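You operate a simulated robot arm through the tools that you are given. There is no shell and no other tool. Be economical: measure what you need, move in short steps, check, and stop when the job is done.

Carry out the task below with a simulated robot arm. There is one attempt and no reset: what you move stays moved.

## Task
Make position 08 three-phase: dust caps to the yellow and black strip sockets, green and red plugged in.

The check looks at the end state, three seconds after you hand in, the way a careful person would. Anything else that was tipped, shoved, dropped, spilled or broken makes it a failure. A push-on lid holds only when it is set on centred and level and pressed home; a screw cap is set on level and turned clockwise until tight.

## Robot
A 7-joint arm with a two-finger parallel gripper on a trunk, on a base that drives. Base frame: it is fixed to the floor where the robot stands at the start and does not move with it; the origin is under the middle of the robot, x ahead of it, y to its left, z up; the surface under the hand at the start is at about z = 660. Units: mm, degrees, N and s.
Its first joint turns from -166.0 to 166.0 degrees. Places, roughly: dust cap (2x2x3 cm) [1100, 0, 900]; number eight black strip socket [600, 0, 600]; number eight green socket [1100, 0, 900]; number eight red socket [1100, 0, 900]; number eight yellow strip socket [700, 100, 600]. Payload 4.4 kg.
Tool frame: the origin (TCP) lies between the finger pads and is the grasp point; the fingertips stand 23 mm ahead of it; z points along the fingers, y is the line along which they close. Largest opening 94 mm; finger width 38, thickness 10; the body of the gripper, 54 by 96 mm, starts 39 mm behind the TCP.
Orientation is that of the tool frame in the base frame, as [roll, pitch, yaw] about the fixed x, y, z axes, in that order (R = Rz(yaw) Ry(pitch) Rx(roll)). With the fingers straight down and closing along the base's y, the tool's x points along the base's -x, its y along +y and its z along -z.

## Interface
- The arm moves only by the tool nudge_tool. Its argument "series" is a list of rows, each a list of 7 numbers: the turn, a rotation vector about the tool's x, y, z in units of 90 degrees (1.0 is 90 degrees), then the shift along the tool's x, y, z in units of 250 mm (1.0 is 250 mm), then the opening, from 0 (shut) to 1 (fully open). In form: [[ax, ay, az, tx, ty, tz, jaw], ...]. A call has 1 to 8 rows; each row is the pose to reach, as a shift and turn from the pose commanded when the call began, along the tool's axes at that moment. A call with a number of a shift or a turn outside -1 to 1 is refused whole. A row lasts 0.2 s, in which the tool goes at most 50 mm and 8.6 degrees; a call with a longer step from one row to the next is refused whole, and so is a gripper value outside its range. Where a pose cannot be reached the arm comes as near as it can. A force on the tool above 40 N (or 10 N above the force at the start of the call, whichever is more), or a blocked arm, ends the call early, and 0.2 s more pass. The fingers move at their own pace (about 108 mm/s each) and stop on an object; they squeeze with about 30 N. The grip force told is the motor's: it shows also when the fingers shut on nothing. Time passes only in rows, and 0.2 s behind the last, so rows that repeat a pose let the fingers close. It gives the time, the measured TCP pose, the force on the tool (base axes), the opening and the grip force at its end, in the units of the frame above (readings bear some noise), with the torque about the TCP (base axes, N m) and any sound that the robot's microphone picked up, and new pictures: "pictures" is both (left out), scene, wrist or none.
- Cameras (640 x 400 px; columns grow to the right, rows downward): "scene" is now at [186.5, 226.1, 1456.7]; the picture's right is [-0.24, -0.97, 0.00], its down [-0.72, 0.18, -0.67] and it looks along [0.65, -0.16, -0.75] (base axes); focal length 253 px, centre (320, 200). "wrist" rides on the gripper at [86, 16, -74] in the tool frame; the picture's right is [-0.18, 0.98, 0.00], its down [-0.58, -0.11, -0.81] and it looks along [-0.79, -0.15, 0.59] (tool axes); focal length 243 px, centre (320, 200).
- drive_base(legs): drives the robot by 1 to 6 legs, each [ahead, left, turn to the left] in mm, mm and degrees, along the robot's own axes; the way and the turn of a leg run together, so that a leg with both is an arc; at most 1500 mm and 180 degrees a leg. The arm and the cameras ride along, it lands a little off, and it stops where it bumps. It gives what a move gives, and a new picture of the scene camera.
- head_to(pan, tilt): turns the head with the scene camera to pan (to the left, within 120 degrees either way) and tilt (down, from -29 to 69), counted from straight ahead of the robot. It gives what a move gives, and a new picture of the scene camera.
- point_at(camera, pixels): for up to 12 pixels [column, row] of the newest picture of that camera ("zoom" is the newest enlarged one), the place [x, y, z] in the base frame of the surface seen there, good to about 2 mm, but the place of the scene camera against the robot may be out by one fixed shift of up to 25 mm in any direction. It takes no simulated time.
- enlarge(camera, box): a new picture of the part [left, top, right, bottom] of that camera's present view, enlarged. It takes no simulated time.
- finish_job(): hands the job in; it is judged then, once.

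Go step by step. Measure first, check grasps and placings, and put right what went wrong. The budget is 80 turns and 260 pictures, counting those below and the enlarged ones. Unless the task says otherwise, let go and move clear before handing in, and close with one line.

The tools are called as a command line: name --pt "numbers of a row" for each row, then --argument value for the rest, lists and objects as JSON in quotes. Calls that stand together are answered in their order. nudge_tool: Moves the arm, as the interface text tells. Its arguments: {"type":"object","properties":{"series":{"type":"array"},"pictures":{"type":"string","enum":["both","scene","wrist","none"]}},"required":["series"]} The other tools are called the same way: drive_base (legs) drives the base; head_to (pan, tilt) turns the head that bears the scene camera; point_at (camera, pixels) gives the place of the surface under pixels of a picture; enlarge (camera, box) takes an enlarged picture of a part of a camera's view; finish_job () hands the job in.

At the start:

```text
clock: 0.0
ee_pos: [632.4, -68.8, 1055.1]
tool_rot: [-180.0, 0.0, -179.9]
contact_force: [0.3, -0.6, 0.0]
ft_torque: [-0.02, -0.01, 0.02]
gripper_width: 94.0
gripper_force: 0.1
robot x, y, heading: [-1.5, 1.6, -0.0]
head pan, tilt: [-14.1, 48.2]
```

scene: 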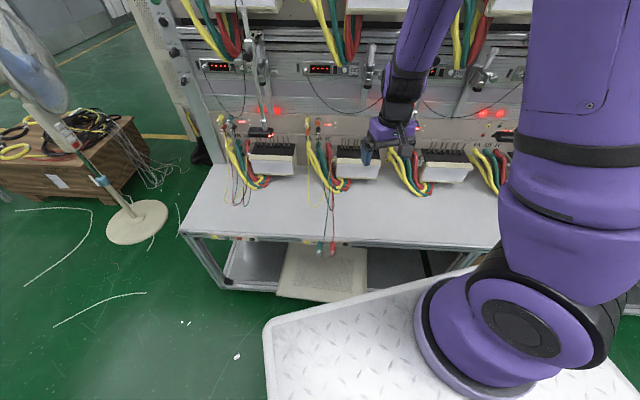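
wrist: 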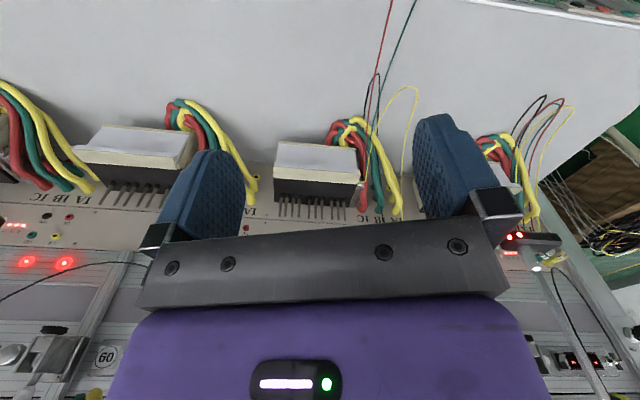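

The scene picture shows a test bench with several positions; at about (325,245) red and green plugs hang over the bench edge, and leads run near (310,130). I'll enlarge these areas first.

enlarge --camera "scene" --box '[200, 100, 360, 200]'

enlarge --camera "scene" --box '[260, 180, 420, 280]'

enlarge --camera "scene" --box '[180, 40, 340, 140]'

enlarge --camera "wrist" --box '[240, 80, 560, 280]'

```text
4.00 times, centred on (280, 150) of scene
```

zoom: 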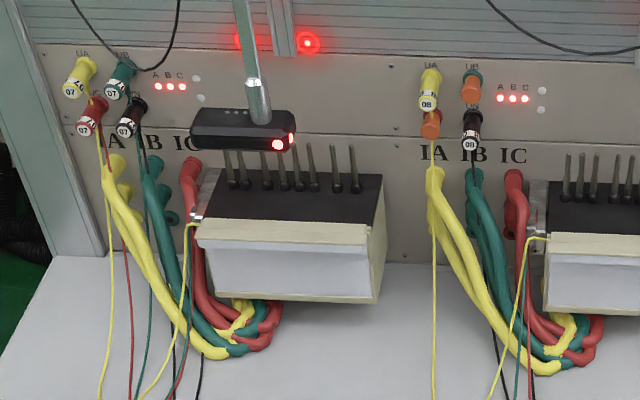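

```text
4.00 times, centred on (340, 230) of scene
```

zoom: 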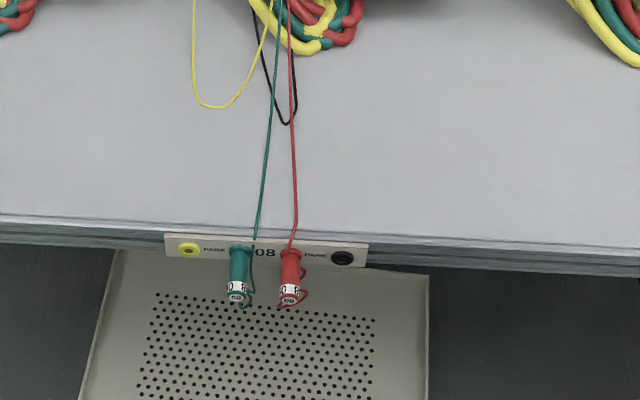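

```text
4.00 times, centred on (260, 90) of scene
```

zoom: 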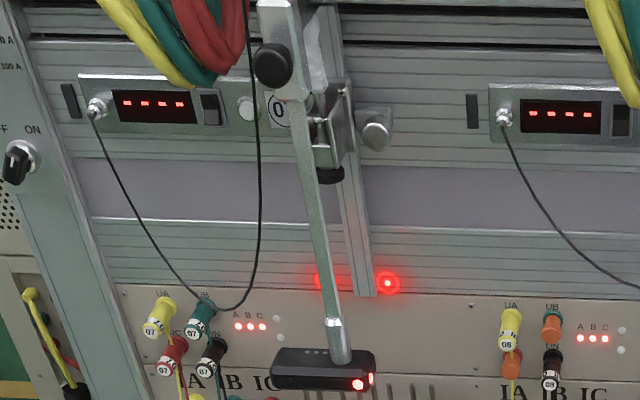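

```text
2.00 times, centred on (400, 180) of wrist
```

zoom: 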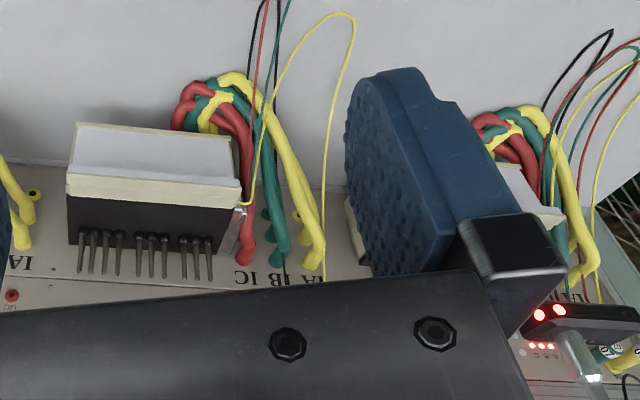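

I see position 08's UA yellow and UN black are plugged, UB and UC carry orange dust caps; on the bench-edge strip "08" the green and red plugs are parked between empty yellow and black sockets. I'll get places of these from the scene.

enlarge --camera "scene" --box '[290, 110, 350, 147]'

point_at --camera "scene" --pixels '[[307, 120], [318, 121], [308, 131], [318, 132], [307, 242], [320, 243], [332, 244], [345, 244], [319, 254], [332, 254], [320, 200], [300, 340]]'

enlarge --camera "scene" --box '[295, 230, 359, 270]'

```text
10.67 times, centred on (320, 128) of scene
```

zoom: 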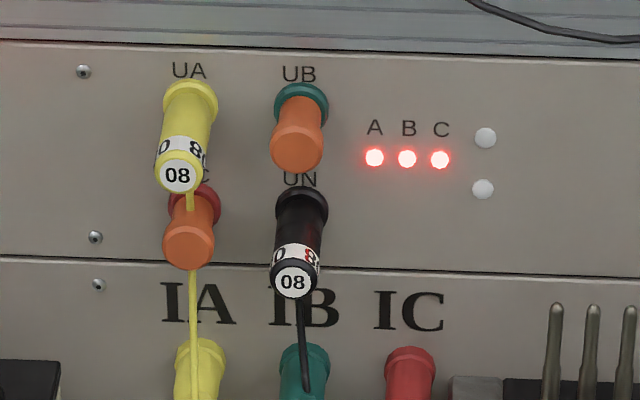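

```text
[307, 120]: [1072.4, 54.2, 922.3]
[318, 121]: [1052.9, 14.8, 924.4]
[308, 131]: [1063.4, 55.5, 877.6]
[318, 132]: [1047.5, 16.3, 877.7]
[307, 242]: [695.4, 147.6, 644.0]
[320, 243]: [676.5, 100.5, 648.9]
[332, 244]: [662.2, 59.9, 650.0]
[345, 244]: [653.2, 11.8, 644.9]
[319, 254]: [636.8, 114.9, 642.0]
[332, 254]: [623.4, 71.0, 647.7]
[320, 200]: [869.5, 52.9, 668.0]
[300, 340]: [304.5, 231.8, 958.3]
```

```text
10.00 times, centred on (327, 250) of scene
```

zoom: 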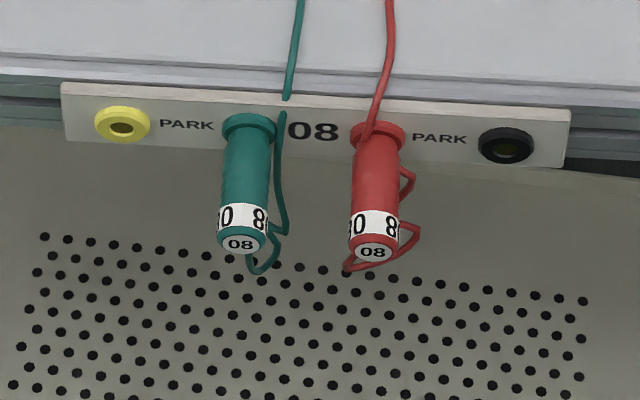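

The bench looks yawed about -17° to me. I'll measure the strip face and plug points in this zoom, plus the deck's edge.

point_at --camera "zoom" --pixels '[[75, 112], [170, 108], [320, 150], [545, 120], [75, 135], [550, 155], [100, 125], [122, 127], [505, 148], [245, 125], [240, 244], [373, 253]]'

point_at --camera "scene" --pixels '[[270, 325], [400, 290], [470, 270], [330, 308], [275, 235], [500, 247], [290, 380]]'

enlarge --camera "scene" --box '[290, 110, 350, 147]'

```text
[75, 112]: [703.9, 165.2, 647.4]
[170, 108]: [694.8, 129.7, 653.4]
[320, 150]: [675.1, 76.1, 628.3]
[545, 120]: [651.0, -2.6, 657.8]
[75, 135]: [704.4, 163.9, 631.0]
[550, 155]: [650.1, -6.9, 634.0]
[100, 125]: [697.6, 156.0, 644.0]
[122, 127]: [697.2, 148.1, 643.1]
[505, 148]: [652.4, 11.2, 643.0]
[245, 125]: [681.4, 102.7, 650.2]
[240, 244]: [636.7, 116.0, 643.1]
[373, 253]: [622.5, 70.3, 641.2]
```

```text
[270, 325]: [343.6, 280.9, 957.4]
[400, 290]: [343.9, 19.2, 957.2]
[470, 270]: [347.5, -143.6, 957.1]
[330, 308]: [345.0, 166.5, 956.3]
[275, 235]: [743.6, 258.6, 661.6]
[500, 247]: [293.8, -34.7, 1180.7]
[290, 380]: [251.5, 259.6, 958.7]
```

```text
10.67 times, centred on (320, 128) of scene
```

zoom: 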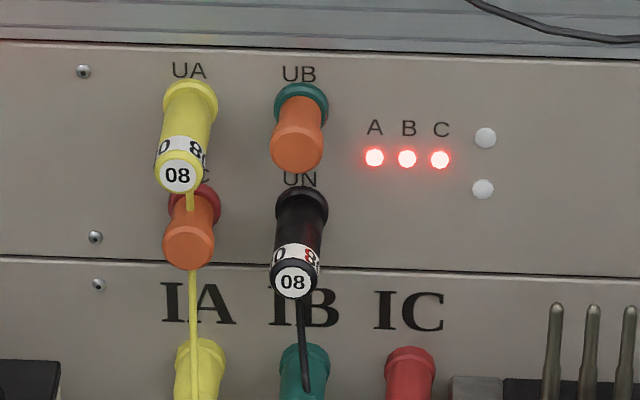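

The strip face is vertical with normal about (-0.955, 0.30); sockets at z≈643. Now the panel points.

point_at --camera "zoom" --pixels '[[40, 60], [40, 230], [420, 70], [620, 260], [620, 80], [177, 177], [293, 284], [297, 150], [188, 250], [302, 90], [180, 90], [300, 200]]'

head_to --pan -10 --tilt 30

```text
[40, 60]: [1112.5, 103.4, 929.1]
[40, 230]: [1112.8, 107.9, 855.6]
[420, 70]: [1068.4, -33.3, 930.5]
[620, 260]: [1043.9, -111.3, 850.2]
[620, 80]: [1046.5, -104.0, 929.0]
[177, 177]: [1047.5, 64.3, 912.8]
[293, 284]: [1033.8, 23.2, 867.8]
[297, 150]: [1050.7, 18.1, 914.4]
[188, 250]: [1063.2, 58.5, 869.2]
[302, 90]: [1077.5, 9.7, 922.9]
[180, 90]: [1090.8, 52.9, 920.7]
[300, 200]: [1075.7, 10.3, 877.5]
```

```text
clock: 0.8
ee_pos: [633.2, -68.1, 1054.7]
tool_rot: [-179.9, 0.0, -180.0]
contact_force: [-0.5, -0.8, 0.9]
ft_torque: [0.01, -0.05, 0.03]
gripper_width: 94.0
gripper_force: 0.0
robot x, y, heading: [-0.4, 1.2, 0.3]
head pan, tilt: [-10.0, 30.0]
```

scene: 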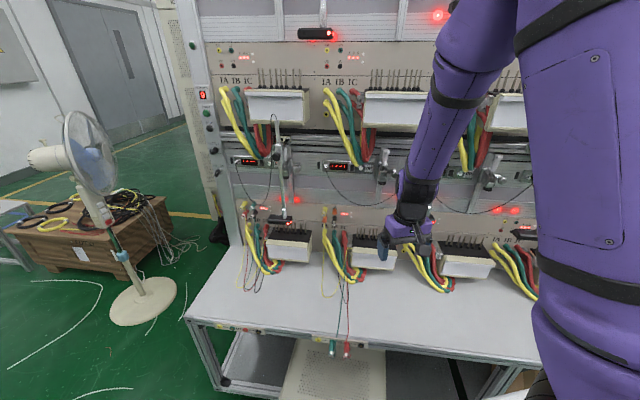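

The panel is parallel to the strip, 408 mm further in: caps stick out 33 mm, plugs 50 mm. I'll look at obstacles around position 08 before turning the tool horizontal.

enlarge --camera "scene" --box '[280, 130, 440, 230]'

enlarge --camera "scene" --box '[270, 280, 430, 380]'

point_at --camera "scene" --pixels '[[381, 172], [340, 165], [350, 187], [340, 140], [381, 155], [350, 90], [350, 235], [360, 197], [332, 265], [340, 285]]'

```text
4.00 times, centred on (360, 180) of scene
```

zoom: 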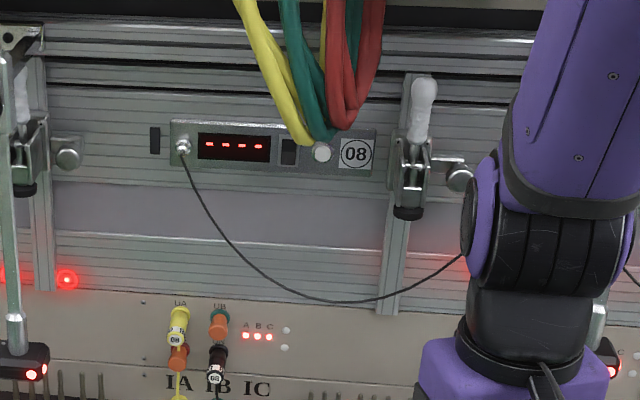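

```text
4.00 times, centred on (350, 330) of scene
```

zoom: 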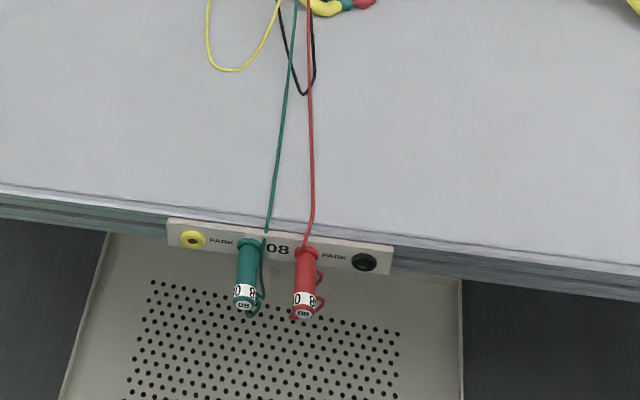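

```text
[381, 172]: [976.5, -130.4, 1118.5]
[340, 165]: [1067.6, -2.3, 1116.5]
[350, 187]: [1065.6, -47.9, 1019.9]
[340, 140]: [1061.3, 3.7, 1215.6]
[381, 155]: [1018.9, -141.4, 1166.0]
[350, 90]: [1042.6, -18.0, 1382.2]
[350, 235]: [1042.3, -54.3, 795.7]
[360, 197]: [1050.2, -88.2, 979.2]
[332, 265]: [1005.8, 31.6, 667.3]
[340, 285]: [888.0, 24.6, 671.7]
```

Above the sockets it is clear, so I'll bring the hand in with the camera on top. First I'll yaw the hand toward that orientation and move a bit forward.

nudge_tool --pt "0 0 -0.095 -0.05 0 0 1" --pt "0 0 -0.19 -0.1 0 0 1" --pt "0 0 -0.285 -0.15 0 0 1" --pt "0 0 -0.38 -0.2 0 0 1" --pt "0 0 -0.475 -0.25 0 0 1" --pt "0 0 -0.57 -0.3 0 0 1" --pt "0 0 -0.665 -0.35 0 0 1" --pt "0 0 -0.76 -0.4 0 0 1" --pictures "none"

```text
clock: 2.6
ee_pos: [731.5, -67.5, 1054.8]
tool_rot: [179.9, 0.0, -111.5]
contact_force: [0.3, -0.3, 0.6]
ft_torque: [-0.05, 0.0, 0.02]
gripper_width: 93.9
gripper_force: 0.0
robot x, y, heading: [1.5, 2.3, -0.4]
head pan, tilt: [-10.0, 30.0]
```

The yaw works (now -111.5°). I'll continue.

nudge_tool --pt "0 0 -0.095 0 0 0 1" --pt "0 0 -0.19 0 0 0 1" --pt "0 0 -0.285 0 0 0 1" --pt "0 0 -0.38 0 0 0 1" --pt "0 0 -0.475 0 0 0 1" --pt "0 0 -0.57 0 0 0 1" --pt "0 0 -0.665 0 0 0 1" --pt "0 0 -0.76 0 0 0 1" --pictures "none"

```text
clock: 4.4
ee_pos: [731.4, -68.7, 1054.0]
tool_rot: [-179.9, 0.0, -43.1]
contact_force: [0.2, 0.7, 0.4]
ft_torque: [0.02, 0.02, 0.0]
gripper_width: 94.1
gripper_force: 0.1
robot x, y, heading: [2.9, -2.8, 0.0]
head pan, tilt: [-10.0, 30.0]
```

nudge_tool --pt "0 0 -0.094 0 0 0 1" --pt "0 0 -0.188 0 0 0 1" --pt "0 0 -0.282 0 0 0 1" --pictures "none"

nudge_tool --pt "0 0.095 0 0.05 0 0 1" --pt "0 0.19 0 0.1 0 0 1" --pt "0 0.285 0 0.15 0 0 1" --pt "0 0.38 0 0.2 0 0 1" --pt "0 0.475 0 0.25 0 0 1" --pt "0 0.57 0 0.3 0 0 1" --pt "0 0.665 0 0.35 0 0 1" --pt "0 0.76 0 0.4 0 0 1" --pictures "both"

```text
clock: 5.2
ee_pos: [731.0, -68.1, 1054.2]
tool_rot: [-180.0, 0.1, -17.7]
contact_force: [-0.3, 1.1, 0.2]
ft_torque: [-0.03, 0.01, 0.03]
gripper_width: 94.0
gripper_force: 0.0
robot x, y, heading: [0.3, -1.5, 0.0]
head pan, tilt: [-10.0, 30.0]
```

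```text
clock: 7.0
ee_pos: [825.9, -99.8, 1053.6]
tool_rot: [-179.9, -68.4, -18.0]
contact_force: [0.2, 0.1, 0.1]
ft_torque: [0.02, 0.02, 0.04]
gripper_width: 94.1
gripper_force: 0.1
robot x, y, heading: [-2.1, -2.6, -0.1]
head pan, tilt: [-10.0, 30.0]
```

scene: 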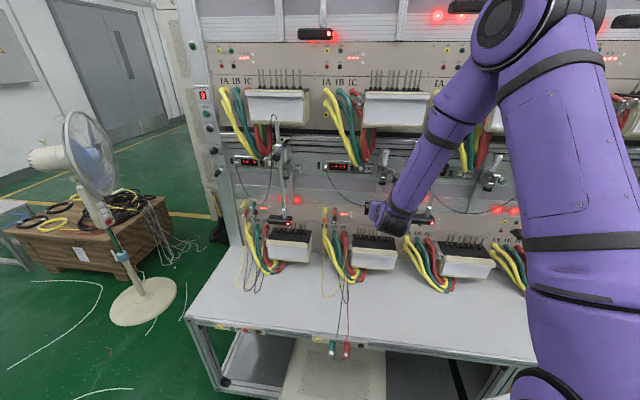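
wrist: 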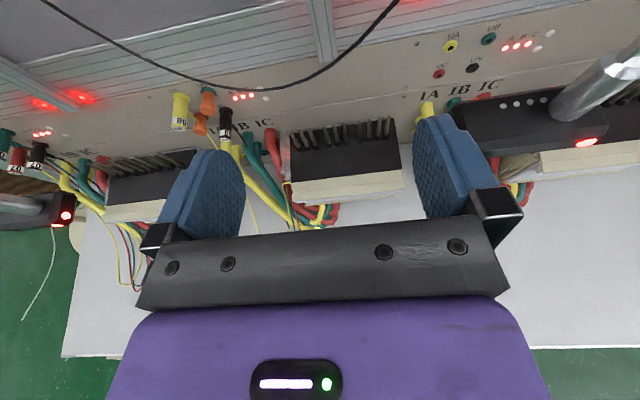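

Pitch works too. I'll finish levelling the tool and shift left in line with UB.

nudge_tool --pt "0 0.08 0 0 -0.145 0 1" --pt "0 0.16 0 0 -0.29 0 1" --pt "0 0.24 0 0 -0.435 0 1" --pt "0 0.24 0 0 -0.58 0 1" --pt "0 0.24 0 0 -0.725 0 1" --pt "0 0.24 0 0 -0.725 0 1" --pictures "wrist"

```text
clock: 8.4
ee_pos: [882.0, 72.6, 1054.5]
tool_rot: [-178.6, -90.0, -19.1]
contact_force: [0.3, -0.2, -0.1]
ft_torque: [0.01, 0.03, -0.01]
gripper_width: 94.2
gripper_force: 0.0
robot x, y, heading: [-3.0, -2.0, 0.1]
head pan, tilt: [-10.0, 30.0]
```

wrist: 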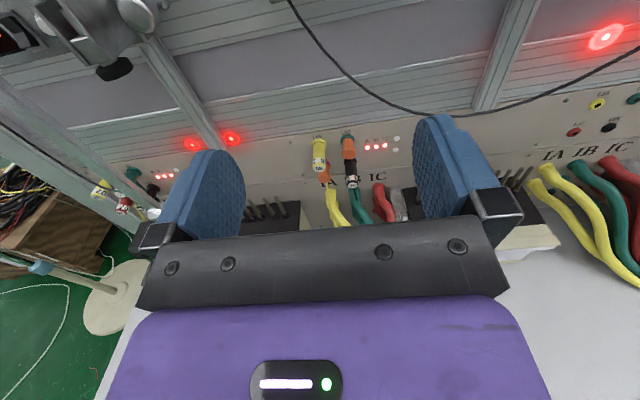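

Tool is level and the UA/UB/UN group is visible around (335,160). I'll enlarge it and measure with the wrist camera.

enlarge --camera "wrist" --box '[288, 120, 384, 180]'

```text
6.67 times, centred on (336, 150) of wrist
```

zoom: 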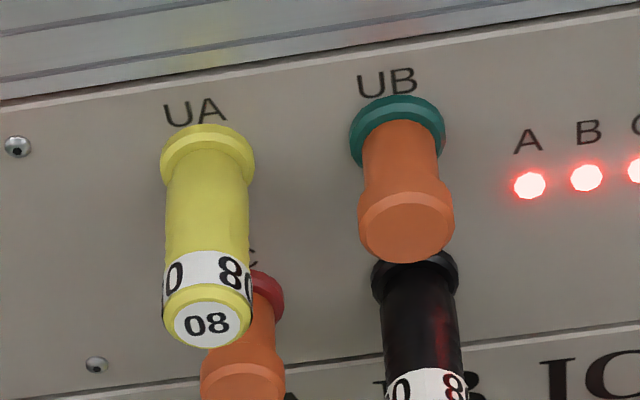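

point_at --camera "zoom" --pixels '[[406, 228], [207, 323], [420, 385], [400, 108], [208, 135], [30, 220], [560, 250], [400, 175], [362, 215], [450, 210], [600, 40], [420, 120]]'

```text
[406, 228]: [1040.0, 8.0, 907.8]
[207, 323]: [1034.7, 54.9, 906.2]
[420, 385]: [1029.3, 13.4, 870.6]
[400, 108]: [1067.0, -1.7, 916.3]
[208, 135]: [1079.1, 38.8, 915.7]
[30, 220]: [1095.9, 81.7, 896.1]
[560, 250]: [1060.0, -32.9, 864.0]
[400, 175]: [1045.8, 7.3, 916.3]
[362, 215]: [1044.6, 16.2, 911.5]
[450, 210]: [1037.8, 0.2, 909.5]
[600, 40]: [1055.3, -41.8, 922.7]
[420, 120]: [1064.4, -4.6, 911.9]
```

The wrist camera puts the panel at depth 1020 (along the insertion direction), UB cap end at depth 989, lateral 324, z 908; the scene camera is off by about (8,13,7). I'll go to a stand-off in front of the UB cap with the fingers narrowed.

nudge_tool --pt "0 0 0 -0.1 0.01 0.06 0.8" --pt "0 0 0 -0.2 0.02 0.12 0.6" --pt "0 0 0 -0.3 0.03 0.18 0.36" --pt "0 0 0 -0.4 0.04 0.26 0.36" --pt "0 0 0 -0.5 0.053 0.36 0.36" --pt "0 0 0 -0.586 0.053 0.45 0.36" --pt "0 0 0 -0.586 0.053 0.45 0.36" --pictures "both"

```text
clock: 10.0
ee_pos: [985.9, 27.7, 907.7]
tool_rot: [-65.7, -90.0, -132.2]
contact_force: [-0.2, -0.2, -0.1]
ft_torque: [-0.01, -0.01, -0.04]
gripper_width: 33.7
gripper_force: 0.0
robot x, y, heading: [-0.7, -1.8, -0.1]
head pan, tilt: [-10.0, 30.0]
```

scene: 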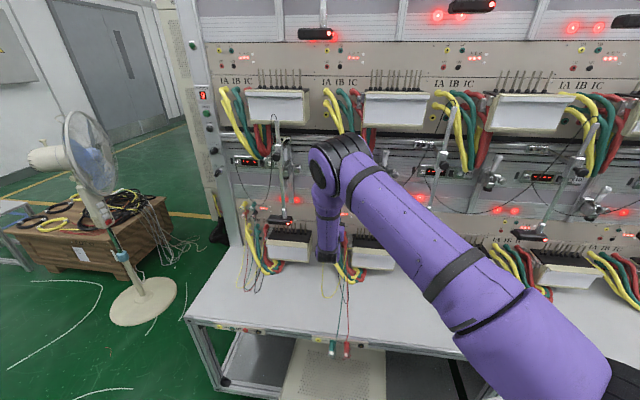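
wrist: 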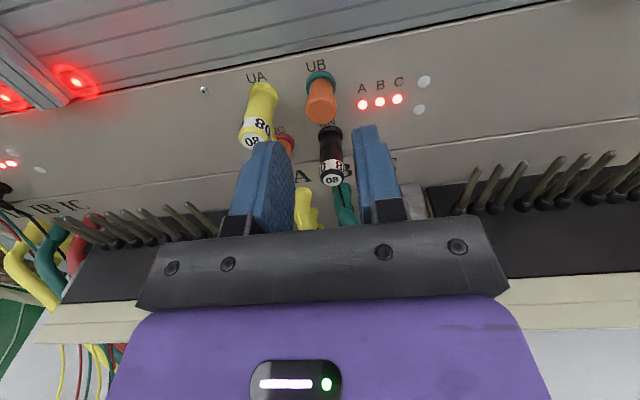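

The fingers stand in front of UB (320,100) with the opening at 34 mm. I'll re-measure closer before going in.

enlarge --camera "wrist" --box '[230, 60, 390, 160]'

point_at --camera "wrist" --pixels '[[321, 113], [251, 141], [331, 178], [320, 90], [320, 76], [206, 92], [430, 130], [307, 113], [335, 113], [283, 150]]'

```text
4.00 times, centred on (310, 110) of wrist
```

zoom: 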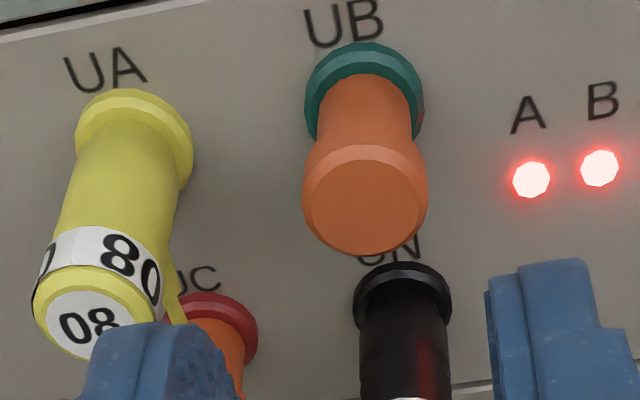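

```text
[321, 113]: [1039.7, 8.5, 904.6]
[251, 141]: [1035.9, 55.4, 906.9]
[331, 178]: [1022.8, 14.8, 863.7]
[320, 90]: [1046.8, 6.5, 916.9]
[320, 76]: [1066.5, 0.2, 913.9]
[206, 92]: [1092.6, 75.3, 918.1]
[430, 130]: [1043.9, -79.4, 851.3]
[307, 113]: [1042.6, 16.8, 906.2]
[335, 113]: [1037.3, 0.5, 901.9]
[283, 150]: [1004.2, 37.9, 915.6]
```

Cap axis is at lateral 324.4, z≈907; the tool is 1.7 mm left. I'll correct, advance 58 mm, and close on the cap.

nudge_tool --pt "0 0 0 -0.003 0.007 0.06 0.34" --pt "0 0 0 -0.003 0.007 0.12 0.34" --pt "0 0 0 -0.003 0.007 0.18 0.34" --pt "0 0 0 -0.003 0.007 0.235 0.34" --pt "0 0 0 -0.003 0.007 0.235 0.34" --pictures "wrist"

```text
clock: 11.2
ee_pos: [1040.8, 6.8, 906.5]
tool_rot: [90.1, -89.9, 72.0]
contact_force: [0.3, 0.1, 0.8]
ft_torque: [0.01, 0.0, 0.03]
gripper_width: 32.0
gripper_force: 0.0
robot x, y, heading: [-0.4, 0.3, 0.1]
head pan, tilt: [-10.0, 30.0]
```

wrist: 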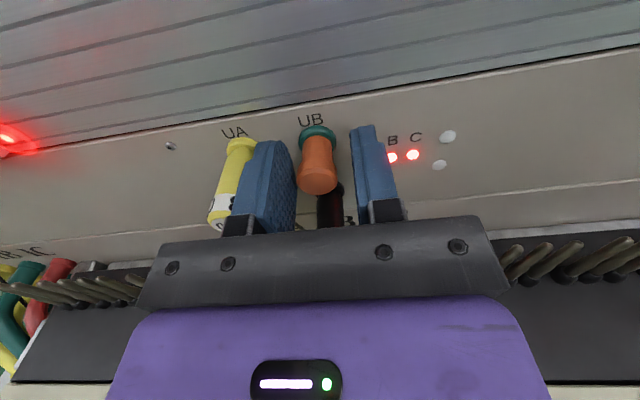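

The cap sits between the fingers, a bit nearer the left one. I'll shift 1.5 mm left and close.

nudge_tool --pt "0 0 0 0 -0.005 0 0.34" --pt "0 0 0 0 -0.005 0 0.1" --pt "0 0 0 0 -0.005 0 0.1" --pt "0 0 0 0 -0.005 0 0.1" --pictures "wrist"

```text
clock: 12.2
ee_pos: [1041.4, 8.5, 907.0]
tool_rot: [-20.9, -89.9, -176.9]
contact_force: [-2.4, 1.0, 0.0]
ft_torque: [0.0, 0.02, 0.11]
gripper_width: 17.0
gripper_force: 30.0
robot x, y, heading: [-1.2, -0.4, 0.0]
head pan, tilt: [-10.0, 30.0]
```

wrist: 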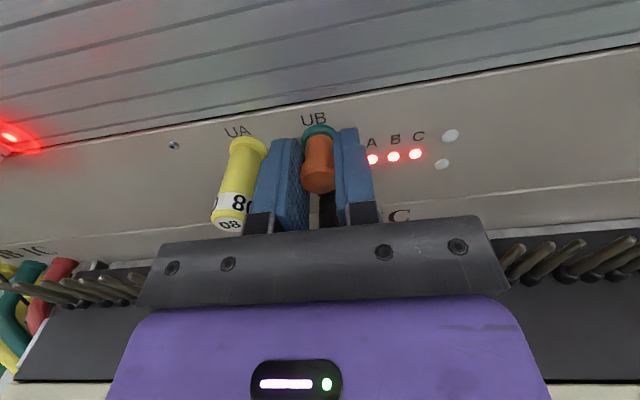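

Gripped at 17 mm with 30 N; when seated the TCP sits 30 mm off the panel. Now I pull straight back.

nudge_tool --pt "0 0 0 0 0 -0.02 0.1" --pt "0 0 0 0 0 -0.05 0.1" --pt "0 0 0 0 0 -0.1 0.1" --pt "0 0 0 0 0 -0.2 0.1" --pt "0 0 0 0 0 -0.35 0.1" --pt "0 0 0 0 0 -0.5 0.1" --pictures "both"

```text
clock: 13.6
ee_pos: [921.4, 45.8, 906.2]
tool_rot: [66.3, -90.0, 95.7]
contact_force: [0.7, -0.7, -0.6]
ft_torque: [0.03, -0.01, 0.01]
gripper_width: 17.1
gripper_force: 29.9
robot x, y, heading: [1.1, 0.7, -0.1]
head pan, tilt: [-10.0, 30.0]
```

scene: 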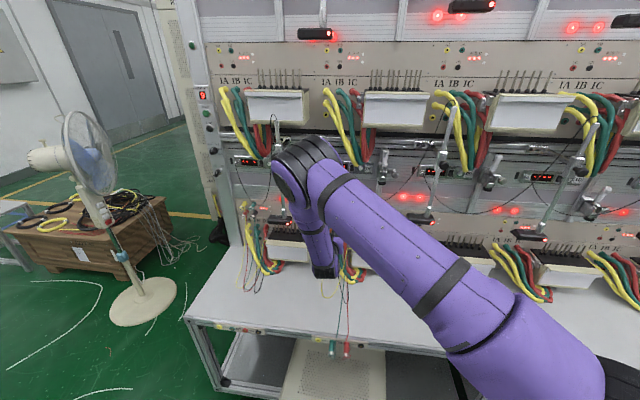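
wrist: 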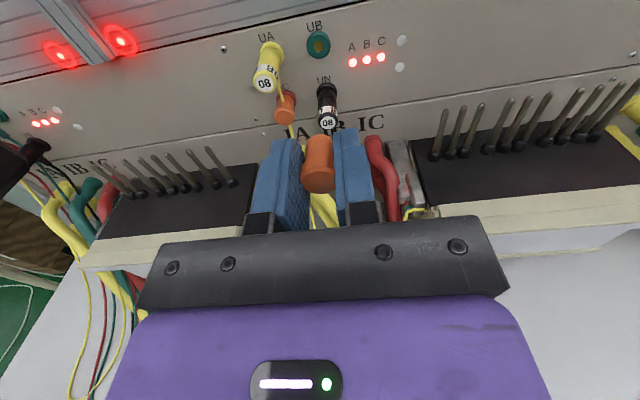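

The cap is out and held; UB's green socket is bare at (318,43). I'll drive back 280 mm so the arm can work in front of the strip.

drive_base --legs '[[-280, 0, 0]]'

```text
clock: 15.6
ee_pos: [640.7, 46.5, 908.1]
tool_rot: [121.6, -90.0, 40.5]
contact_force: [-0.1, -0.2, -0.2]
ft_torque: [0.01, 0.04, -0.01]
gripper_width: 16.9
gripper_force: 29.5
robot x, y, heading: [-275.9, -0.7, -0.1]
head pan, tilt: [-10.0, 30.0]
```

scene: 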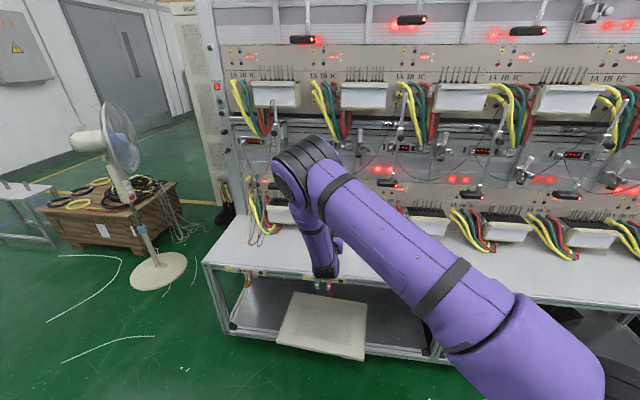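

I'll move back, left and halfway down, then measure the strip with the wrist camera.

nudge_tool --pt "0 0 0 0 -0.06 -0.1 0.1" --pt "0 0 0 -0.05 -0.14 -0.2 0.1" --pt "0 0 0 -0.15 -0.22 -0.27 0.1" --pt "0 0 0 -0.27 -0.3 -0.3 0.1" --pt "0 0 0 -0.4 -0.37 -0.32 0.1" --pt "0 0 0 -0.52 -0.41 -0.32 0.1" --pt "0 0 0 -0.6 -0.41 -0.32 0.1" --pt "0 0 0 -0.6 -0.41 -0.32 0.1" --pictures "both"

```text
clock: 17.4
ee_pos: [597.4, 169.4, 756.8]
tool_rot: [-68.0, -90.0, -129.8]
contact_force: [-0.3, 0.0, 0.9]
ft_torque: [-0.02, 0.02, -0.03]
gripper_width: 17.0
gripper_force: 29.5
robot x, y, heading: [-280.0, -2.2, -0.3]
head pan, tilt: [-10.0, 30.0]
```

scene: 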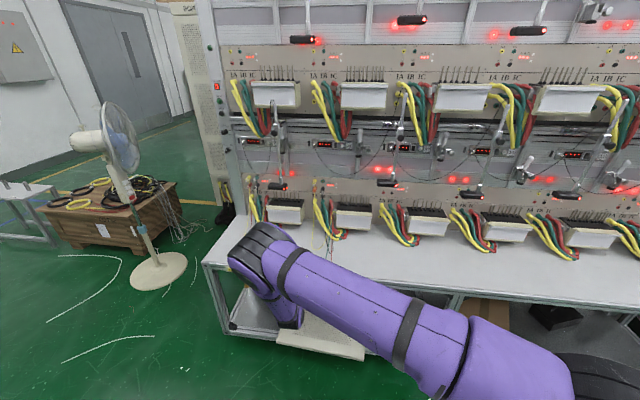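
wrist: 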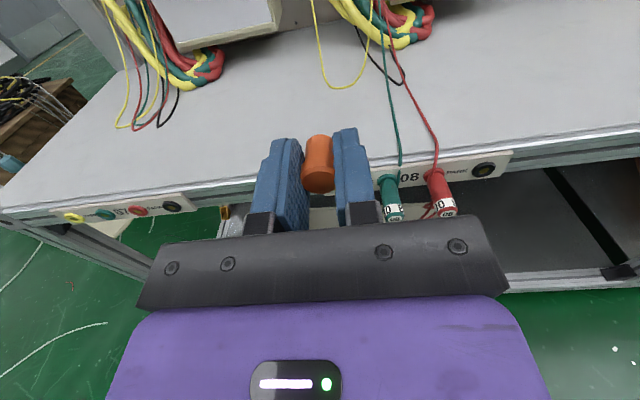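

enlarge --camera "wrist" --box '[360, 130, 520, 230]'

point_at --camera "wrist" --pixels '[[394, 219], [447, 212], [484, 170], [489, 170], [386, 178], [436, 173], [505, 155], [415, 185], [500, 172], [469, 172]]'

```text
4.00 times, centred on (440, 180) of wrist
```

zoom: 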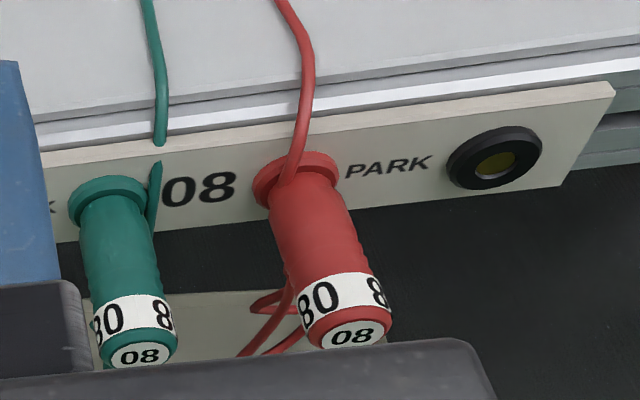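

```text
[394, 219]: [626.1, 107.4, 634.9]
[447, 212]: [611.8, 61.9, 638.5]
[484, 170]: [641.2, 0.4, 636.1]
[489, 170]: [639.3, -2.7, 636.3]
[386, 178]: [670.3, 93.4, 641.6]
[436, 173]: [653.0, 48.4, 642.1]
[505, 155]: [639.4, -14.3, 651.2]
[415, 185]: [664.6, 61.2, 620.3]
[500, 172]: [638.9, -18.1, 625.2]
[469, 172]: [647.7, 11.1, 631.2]
```

The strip face is at depth 614.3, black at lateral 195, so yellow is at 341.3, z≈636. I'll lower to the socket height, still in front.

nudge_tool --pt "0 0 0 -0.1 0.007 0 0.1" --pt "0 0 0 -0.22 0.007 0 0.1" --pt "0 0 0 -0.34 0.007 0 0.1" --pt "0 0 0 -0.44 0.007 0 0.1" --pt "0 0 0 -0.483 0.007 0 0.1" --pt "0 0 0 -0.483 0.007 0 0.1" --pictures "both"

enlarge --camera "wrist" --box '[240, 60, 400, 160]'

```text
clock: 18.8
ee_pos: [595.7, 167.9, 635.6]
tool_rot: [-160.2, -90.0, -37.6]
contact_force: [0.6, 0.5, 0.2]
ft_torque: [0.01, -0.02, 0.04]
gripper_width: 17.3
gripper_force: 30.0
robot x, y, heading: [-281.1, -1.3, 0.1]
head pan, tilt: [-10.0, 30.0]
```

scene: 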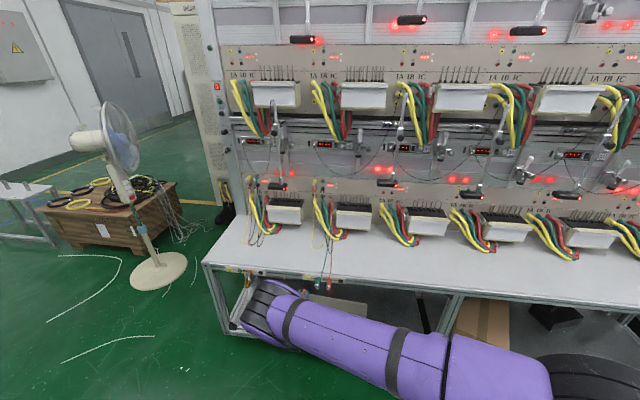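
wrist: 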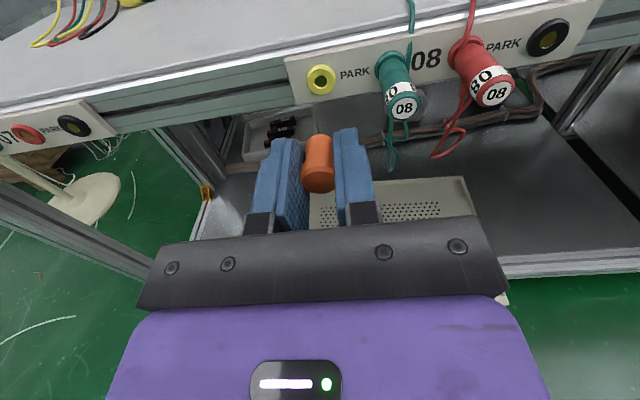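

```text
4.00 times, centred on (320, 110) of wrist
```

zoom: 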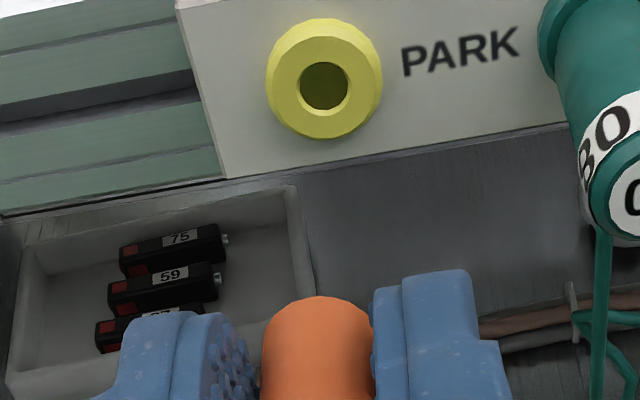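

Yellow socket at (321,79) is visible above the held cap. Measuring its ring.

point_at --camera "zoom" --pixels '[[324, 25], [324, 128], [275, 85], [374, 85], [324, 38], [324, 120], [288, 85], [362, 85], [220, 90], [430, 100], [324, 90]]'

point_at --camera "wrist" --pixels '[[404, 106], [390, 62], [495, 92], [548, 40], [550, 36]]'

```text
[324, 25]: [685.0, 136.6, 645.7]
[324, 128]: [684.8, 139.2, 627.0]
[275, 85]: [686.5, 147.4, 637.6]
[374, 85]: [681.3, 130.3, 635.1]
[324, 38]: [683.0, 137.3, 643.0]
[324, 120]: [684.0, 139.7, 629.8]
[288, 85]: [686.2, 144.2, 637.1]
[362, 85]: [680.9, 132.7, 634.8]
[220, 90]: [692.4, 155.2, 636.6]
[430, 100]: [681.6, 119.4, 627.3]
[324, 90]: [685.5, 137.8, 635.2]
```

```text
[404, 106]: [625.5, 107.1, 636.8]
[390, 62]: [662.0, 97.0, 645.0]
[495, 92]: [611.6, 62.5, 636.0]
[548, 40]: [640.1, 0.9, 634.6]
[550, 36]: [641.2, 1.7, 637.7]
```

Yellow socket centre: lateral 340.0, z 636.4, face depth 613. I'll align (1 mm right, 0.7 mm up) and advance partway to check.

nudge_tool --pt "0 0 0 0.003 0.0045 0.05 0.1" --pt "0 0 0 0.003 0.0045 0.1 0.1" --pt "0 0 0 0.003 0.0045 0.14 0.1" --pt "0 0 0 0.003 0.0045 0.14 0.1" --pictures "wrist"

enlarge --camera "wrist" --box '[240, 100, 400, 200]'

```text
clock: 19.8
ee_pos: [629.2, 155.2, 637.6]
tool_rot: [12.6, -90.0, 149.6]
contact_force: [-0.8, -0.2, -0.1]
ft_torque: [-0.01, 0.02, 0.03]
gripper_width: 17.0
gripper_force: 30.0
robot x, y, heading: [-286.0, 2.0, 0.2]
head pan, tilt: [-10.0, 30.0]
```

wrist: 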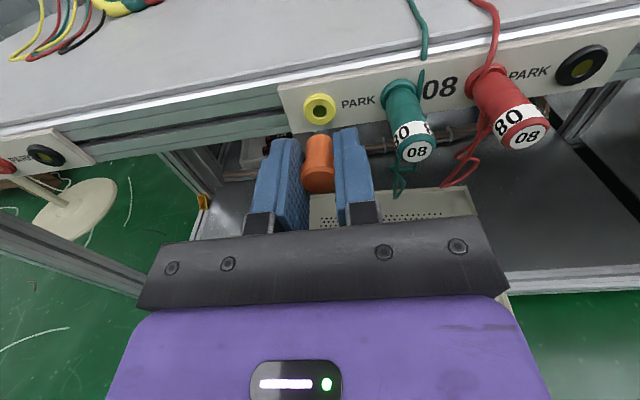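

```text
4.00 times, centred on (320, 150) of wrist
```

zoom: 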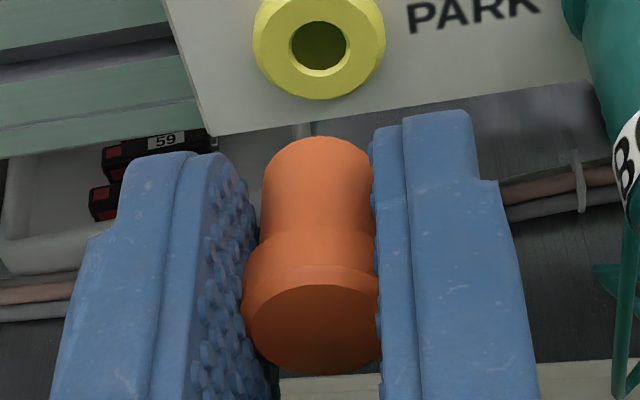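

The cap lines up with the yellow socket (cap at column 318, hole at 319). I'll push in until close to seated depth.

nudge_tool --pt "0 0 0 0 0 0.03 0.1" --pt "0 0 0 0 0 0.05 0.1" --pt "0 0 0 0 0 0.07 0.1" --pt "0 0 0 0 0 0.09 0.1" --pt "0 0 0 0 0 0.1 0.1" --pictures "wrist"

enlarge --camera "wrist" --box '[240, 100, 400, 200]'

```text
clock: 21.0
ee_pos: [652.6, 149.0, 637.5]
tool_rot: [155.6, -90.0, 6.7]
contact_force: [0.2, -0.2, -0.5]
ft_torque: [0.0, 0.0, 0.0]
gripper_width: 16.8
gripper_force: 30.1
robot x, y, heading: [-279.3, -0.3, 0.3]
head pan, tilt: [-10.0, 30.0]
```

wrist: 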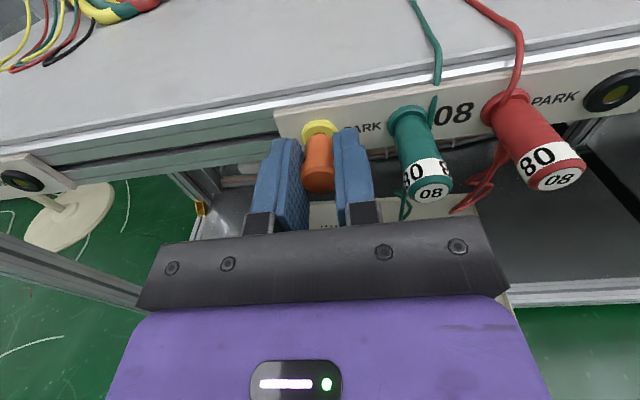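

```text
4.00 times, centred on (320, 150) of wrist
```

zoom: 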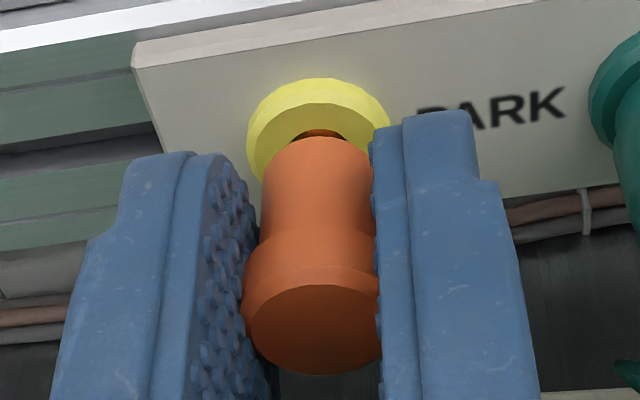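

The pin is entering the socket with no force. I'll press on gently to the seat.

nudge_tool --pt "0 0 0 0 0 0.01 0.1" --pt "0 0 0 0 0 0.02 0.1" --pt "0 0 0 0 0 0.026 0.1" --pt "0 0 0 0 0 0.032 0.1" --pt "0 0 0 0 0 0.036 0.1" --pictures "wrist"

enlarge --camera "wrist" --box '[240, 100, 400, 200]'

```text
clock: 22.2
ee_pos: [659.9, 146.4, 636.2]
tool_rot: [179.6, -89.8, -17.4]
contact_force: [-27.2, 6.5, -5.1]
ft_torque: [0.05, 0.08, -0.12]
gripper_width: 17.5
gripper_force: 30.0
robot x, y, heading: [-280.5, -0.1, -0.0]
head pan, tilt: [-10.0, 30.0]
```

wrist: 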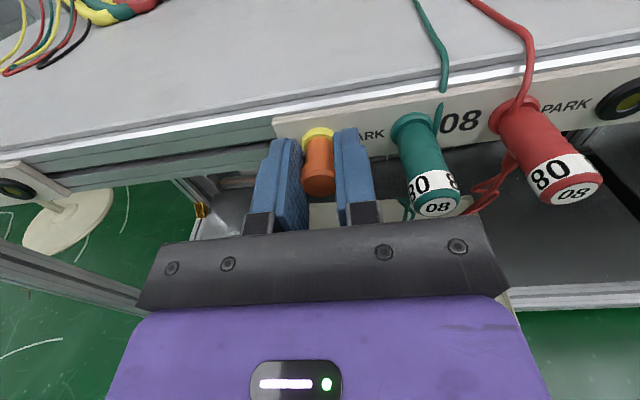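

```text
4.00 times, centred on (320, 150) of wrist
```

zoom: 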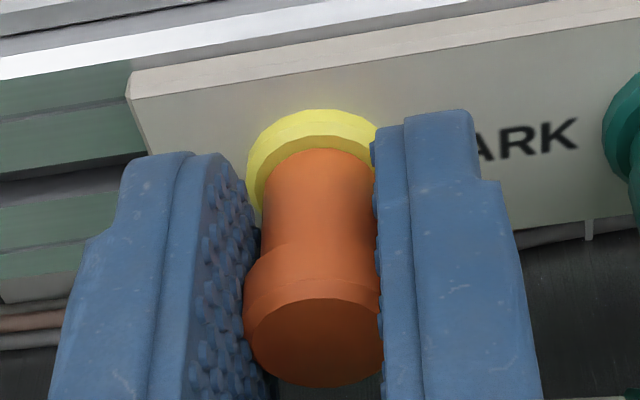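

Force rose to 28 N at the seat depth (584), cap flush on the ring. One more slight press, then open and look.

nudge_tool --pt "0 0 0 0 0 0.003 0.1" --pt "0 0 0 0 0 0.003 0.1" --pictures "none"

nudge_tool --pt "0 0 0 0 0 -0.004 0.1" --pt "0 0 0 0 0 -0.004 0.34" --pt "0 0 0 0 0 -0.004 0.34" --pt "0 0 0 0 0 -0.1 0.34" --pt "0 0 0 0 0 -0.25 0.34" --pt "0 0 0 0 0 -0.3 0.34" --pictures "wrist"

enlarge --camera "wrist" --box '[260, 50, 420, 150]'

```text
clock: 22.8
ee_pos: [661.5, 144.3, 636.1]
tool_rot: [165.6, -89.9, -3.4]
contact_force: [-17.8, 6.8, -7.6]
ft_torque: [0.04, 0.09, 0.26]
gripper_width: 14.8
gripper_force: 29.7
robot x, y, heading: [-278.2, -3.0, 0.1]
head pan, tilt: [-10.0, 30.0]
```

```text
clock: 24.2
ee_pos: [591.7, 167.7, 636.1]
tool_rot: [100.0, -90.0, 62.3]
contact_force: [0.6, 0.9, 0.5]
ft_torque: [0.01, -0.03, 0.01]
gripper_width: 31.8
gripper_force: 0.0
robot x, y, heading: [-283.3, 0.2, 0.1]
head pan, tilt: [-10.0, 30.0]
```

wrist: 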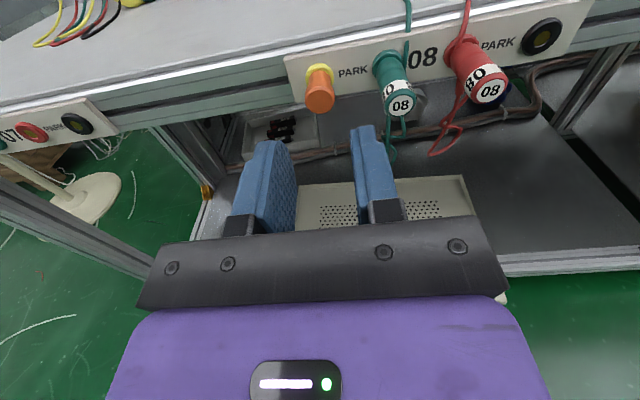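

```text
4.00 times, centred on (340, 100) of wrist
```

zoom: 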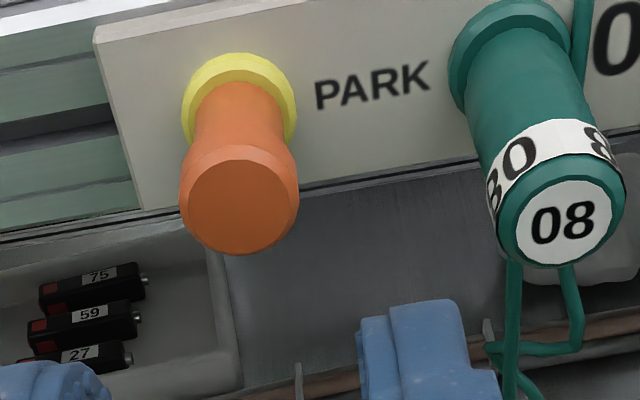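

The cap stays on level. I'll verify its protrusion and measure the green plug.

point_at --camera "zoom" --pixels '[[240, 207], [190, 207], [290, 200], [240, 160], [240, 58], [150, 100], [370, 150], [562, 218], [505, 220], [620, 210], [560, 265], [550, 150]]'

```text
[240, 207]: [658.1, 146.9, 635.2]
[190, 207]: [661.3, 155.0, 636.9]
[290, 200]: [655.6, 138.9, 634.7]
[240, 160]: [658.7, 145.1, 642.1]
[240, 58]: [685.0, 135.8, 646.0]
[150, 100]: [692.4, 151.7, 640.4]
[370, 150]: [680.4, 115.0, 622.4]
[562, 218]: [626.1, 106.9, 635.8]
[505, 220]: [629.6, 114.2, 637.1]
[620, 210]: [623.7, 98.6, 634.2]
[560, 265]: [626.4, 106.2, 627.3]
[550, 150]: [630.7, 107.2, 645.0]
```

The cap sticks out 31 mm, same as on the panel: seated. Now I check where the green lead runs relative to the finger paths.

enlarge --camera "wrist" --box '[360, 60, 520, 160]'

point_at --camera "wrist" --pixels '[[407, 30], [407, 50], [388, 125], [390, 150], [403, 125], [397, 137], [408, 10], [448, 135], [460, 110], [463, 20]]'

```text
4.00 times, centred on (440, 110) of wrist
```

zoom: 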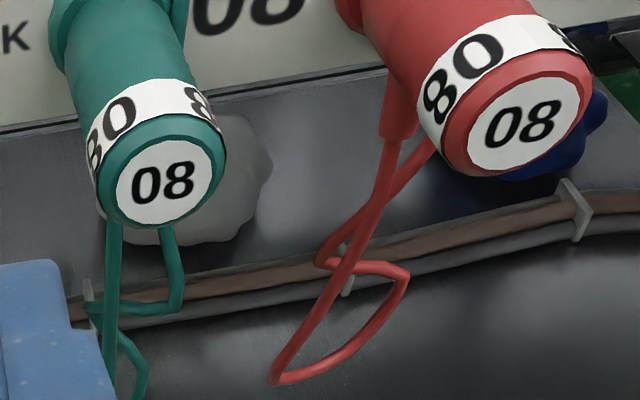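

```text
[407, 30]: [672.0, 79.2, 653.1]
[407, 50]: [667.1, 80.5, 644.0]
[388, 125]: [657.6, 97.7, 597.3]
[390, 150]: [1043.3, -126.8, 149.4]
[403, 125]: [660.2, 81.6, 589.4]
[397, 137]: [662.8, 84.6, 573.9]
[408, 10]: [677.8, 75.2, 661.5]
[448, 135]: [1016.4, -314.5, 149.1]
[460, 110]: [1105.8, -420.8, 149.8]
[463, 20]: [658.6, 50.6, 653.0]
```

The lead leaves the plug's underside near the strip (depth ≥597), so fingertips up to depth 591 clear it. I'll move right in front of the green plug.

nudge_tool --pt "0 0 0 0 0.1 0 0.38" --pt "0 0 0 0 0.19 0 0.38" --pt "0 0 0 0 0.19 0 0.38" --pictures "wrist"

enlarge --camera "wrist" --box '[240, 40, 400, 140]'

```text
clock: 25.0
ee_pos: [576.3, 122.3, 638.1]
tool_rot: [-115.7, -89.9, -82.1]
contact_force: [-0.3, -0.4, 0.1]
ft_torque: [-0.02, 0.02, -0.05]
gripper_width: 35.7
gripper_force: 0.0
robot x, y, heading: [-278.8, 0.8, 0.1]
head pan, tilt: [-10.0, 30.0]
```

wrist: 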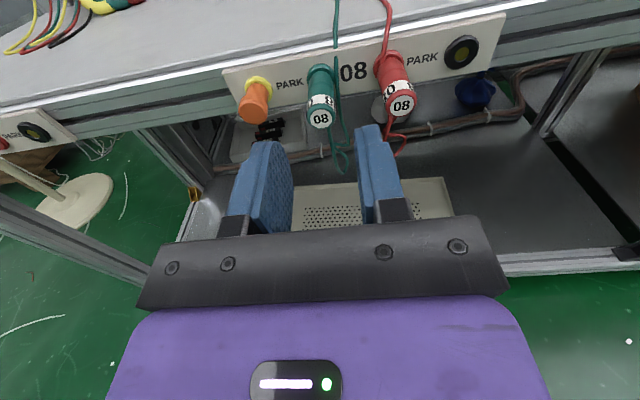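

```text
4.00 times, centred on (320, 90) of wrist
```

zoom: 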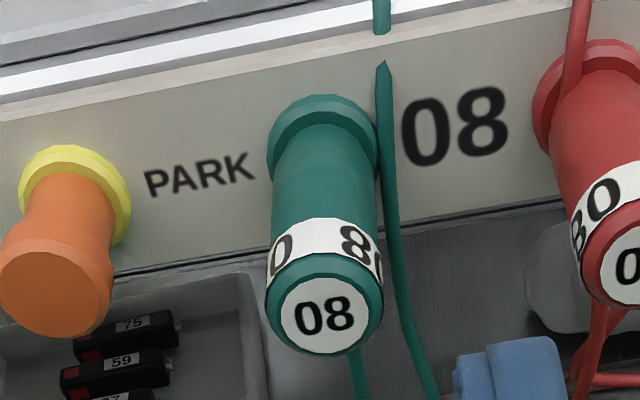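

nudge_tool --pt "0 0 0 0 0 0.08 0.36" --pt "0 0 0 0 0 0.16 0.36" --pt "0 0 0 0 0 0.222 0.36" --pt "0 0 0 0 0 0.222 0.36" --pictures "wrist"

enlarge --camera "wrist" --box '[240, 100, 400, 200]'

```text
clock: 26.0
ee_pos: [629.4, 105.4, 636.5]
tool_rot: [-163.1, -90.0, -34.9]
contact_force: [0.8, 0.6, -0.1]
ft_torque: [0.0, 0.01, 0.0]
gripper_width: 33.4
gripper_force: 0.1
robot x, y, heading: [-282.2, 1.7, 0.0]
head pan, tilt: [-10.0, 30.0]
```

wrist: 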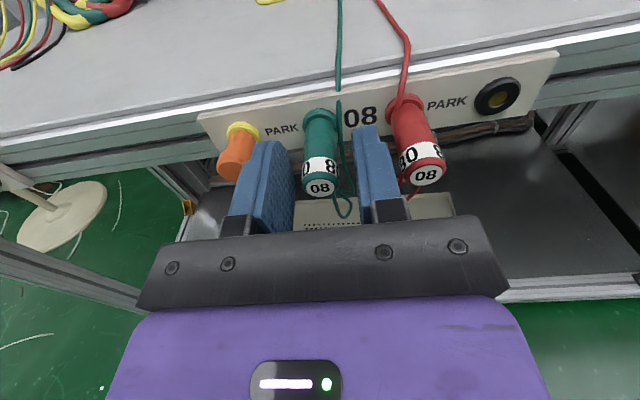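

```text
4.00 times, centred on (320, 150) of wrist
```

zoom: 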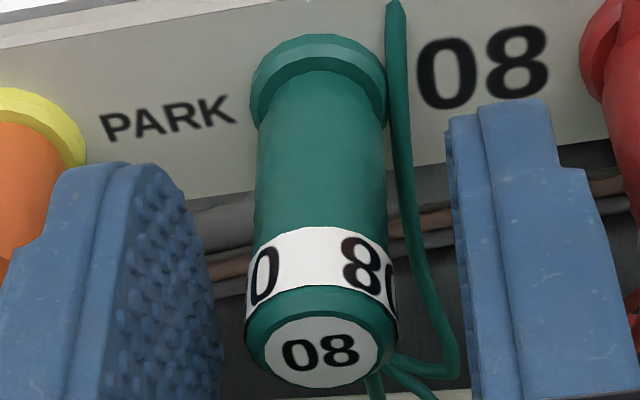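

The lead appears between the plug and right finger in projection; I'll check its depth.

point_at --camera "zoom" --pixels '[[398, 80], [405, 180], [412, 240], [440, 330], [430, 370], [374, 385], [322, 345], [320, 220], [460, 200], [180, 220]]'

```text
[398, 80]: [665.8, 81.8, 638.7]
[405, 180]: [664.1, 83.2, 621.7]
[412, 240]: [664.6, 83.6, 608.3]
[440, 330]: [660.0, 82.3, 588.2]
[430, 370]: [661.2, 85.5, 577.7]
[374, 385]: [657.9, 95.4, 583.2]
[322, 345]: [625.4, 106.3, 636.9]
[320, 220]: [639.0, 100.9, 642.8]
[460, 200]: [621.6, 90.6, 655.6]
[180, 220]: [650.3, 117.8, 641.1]
```

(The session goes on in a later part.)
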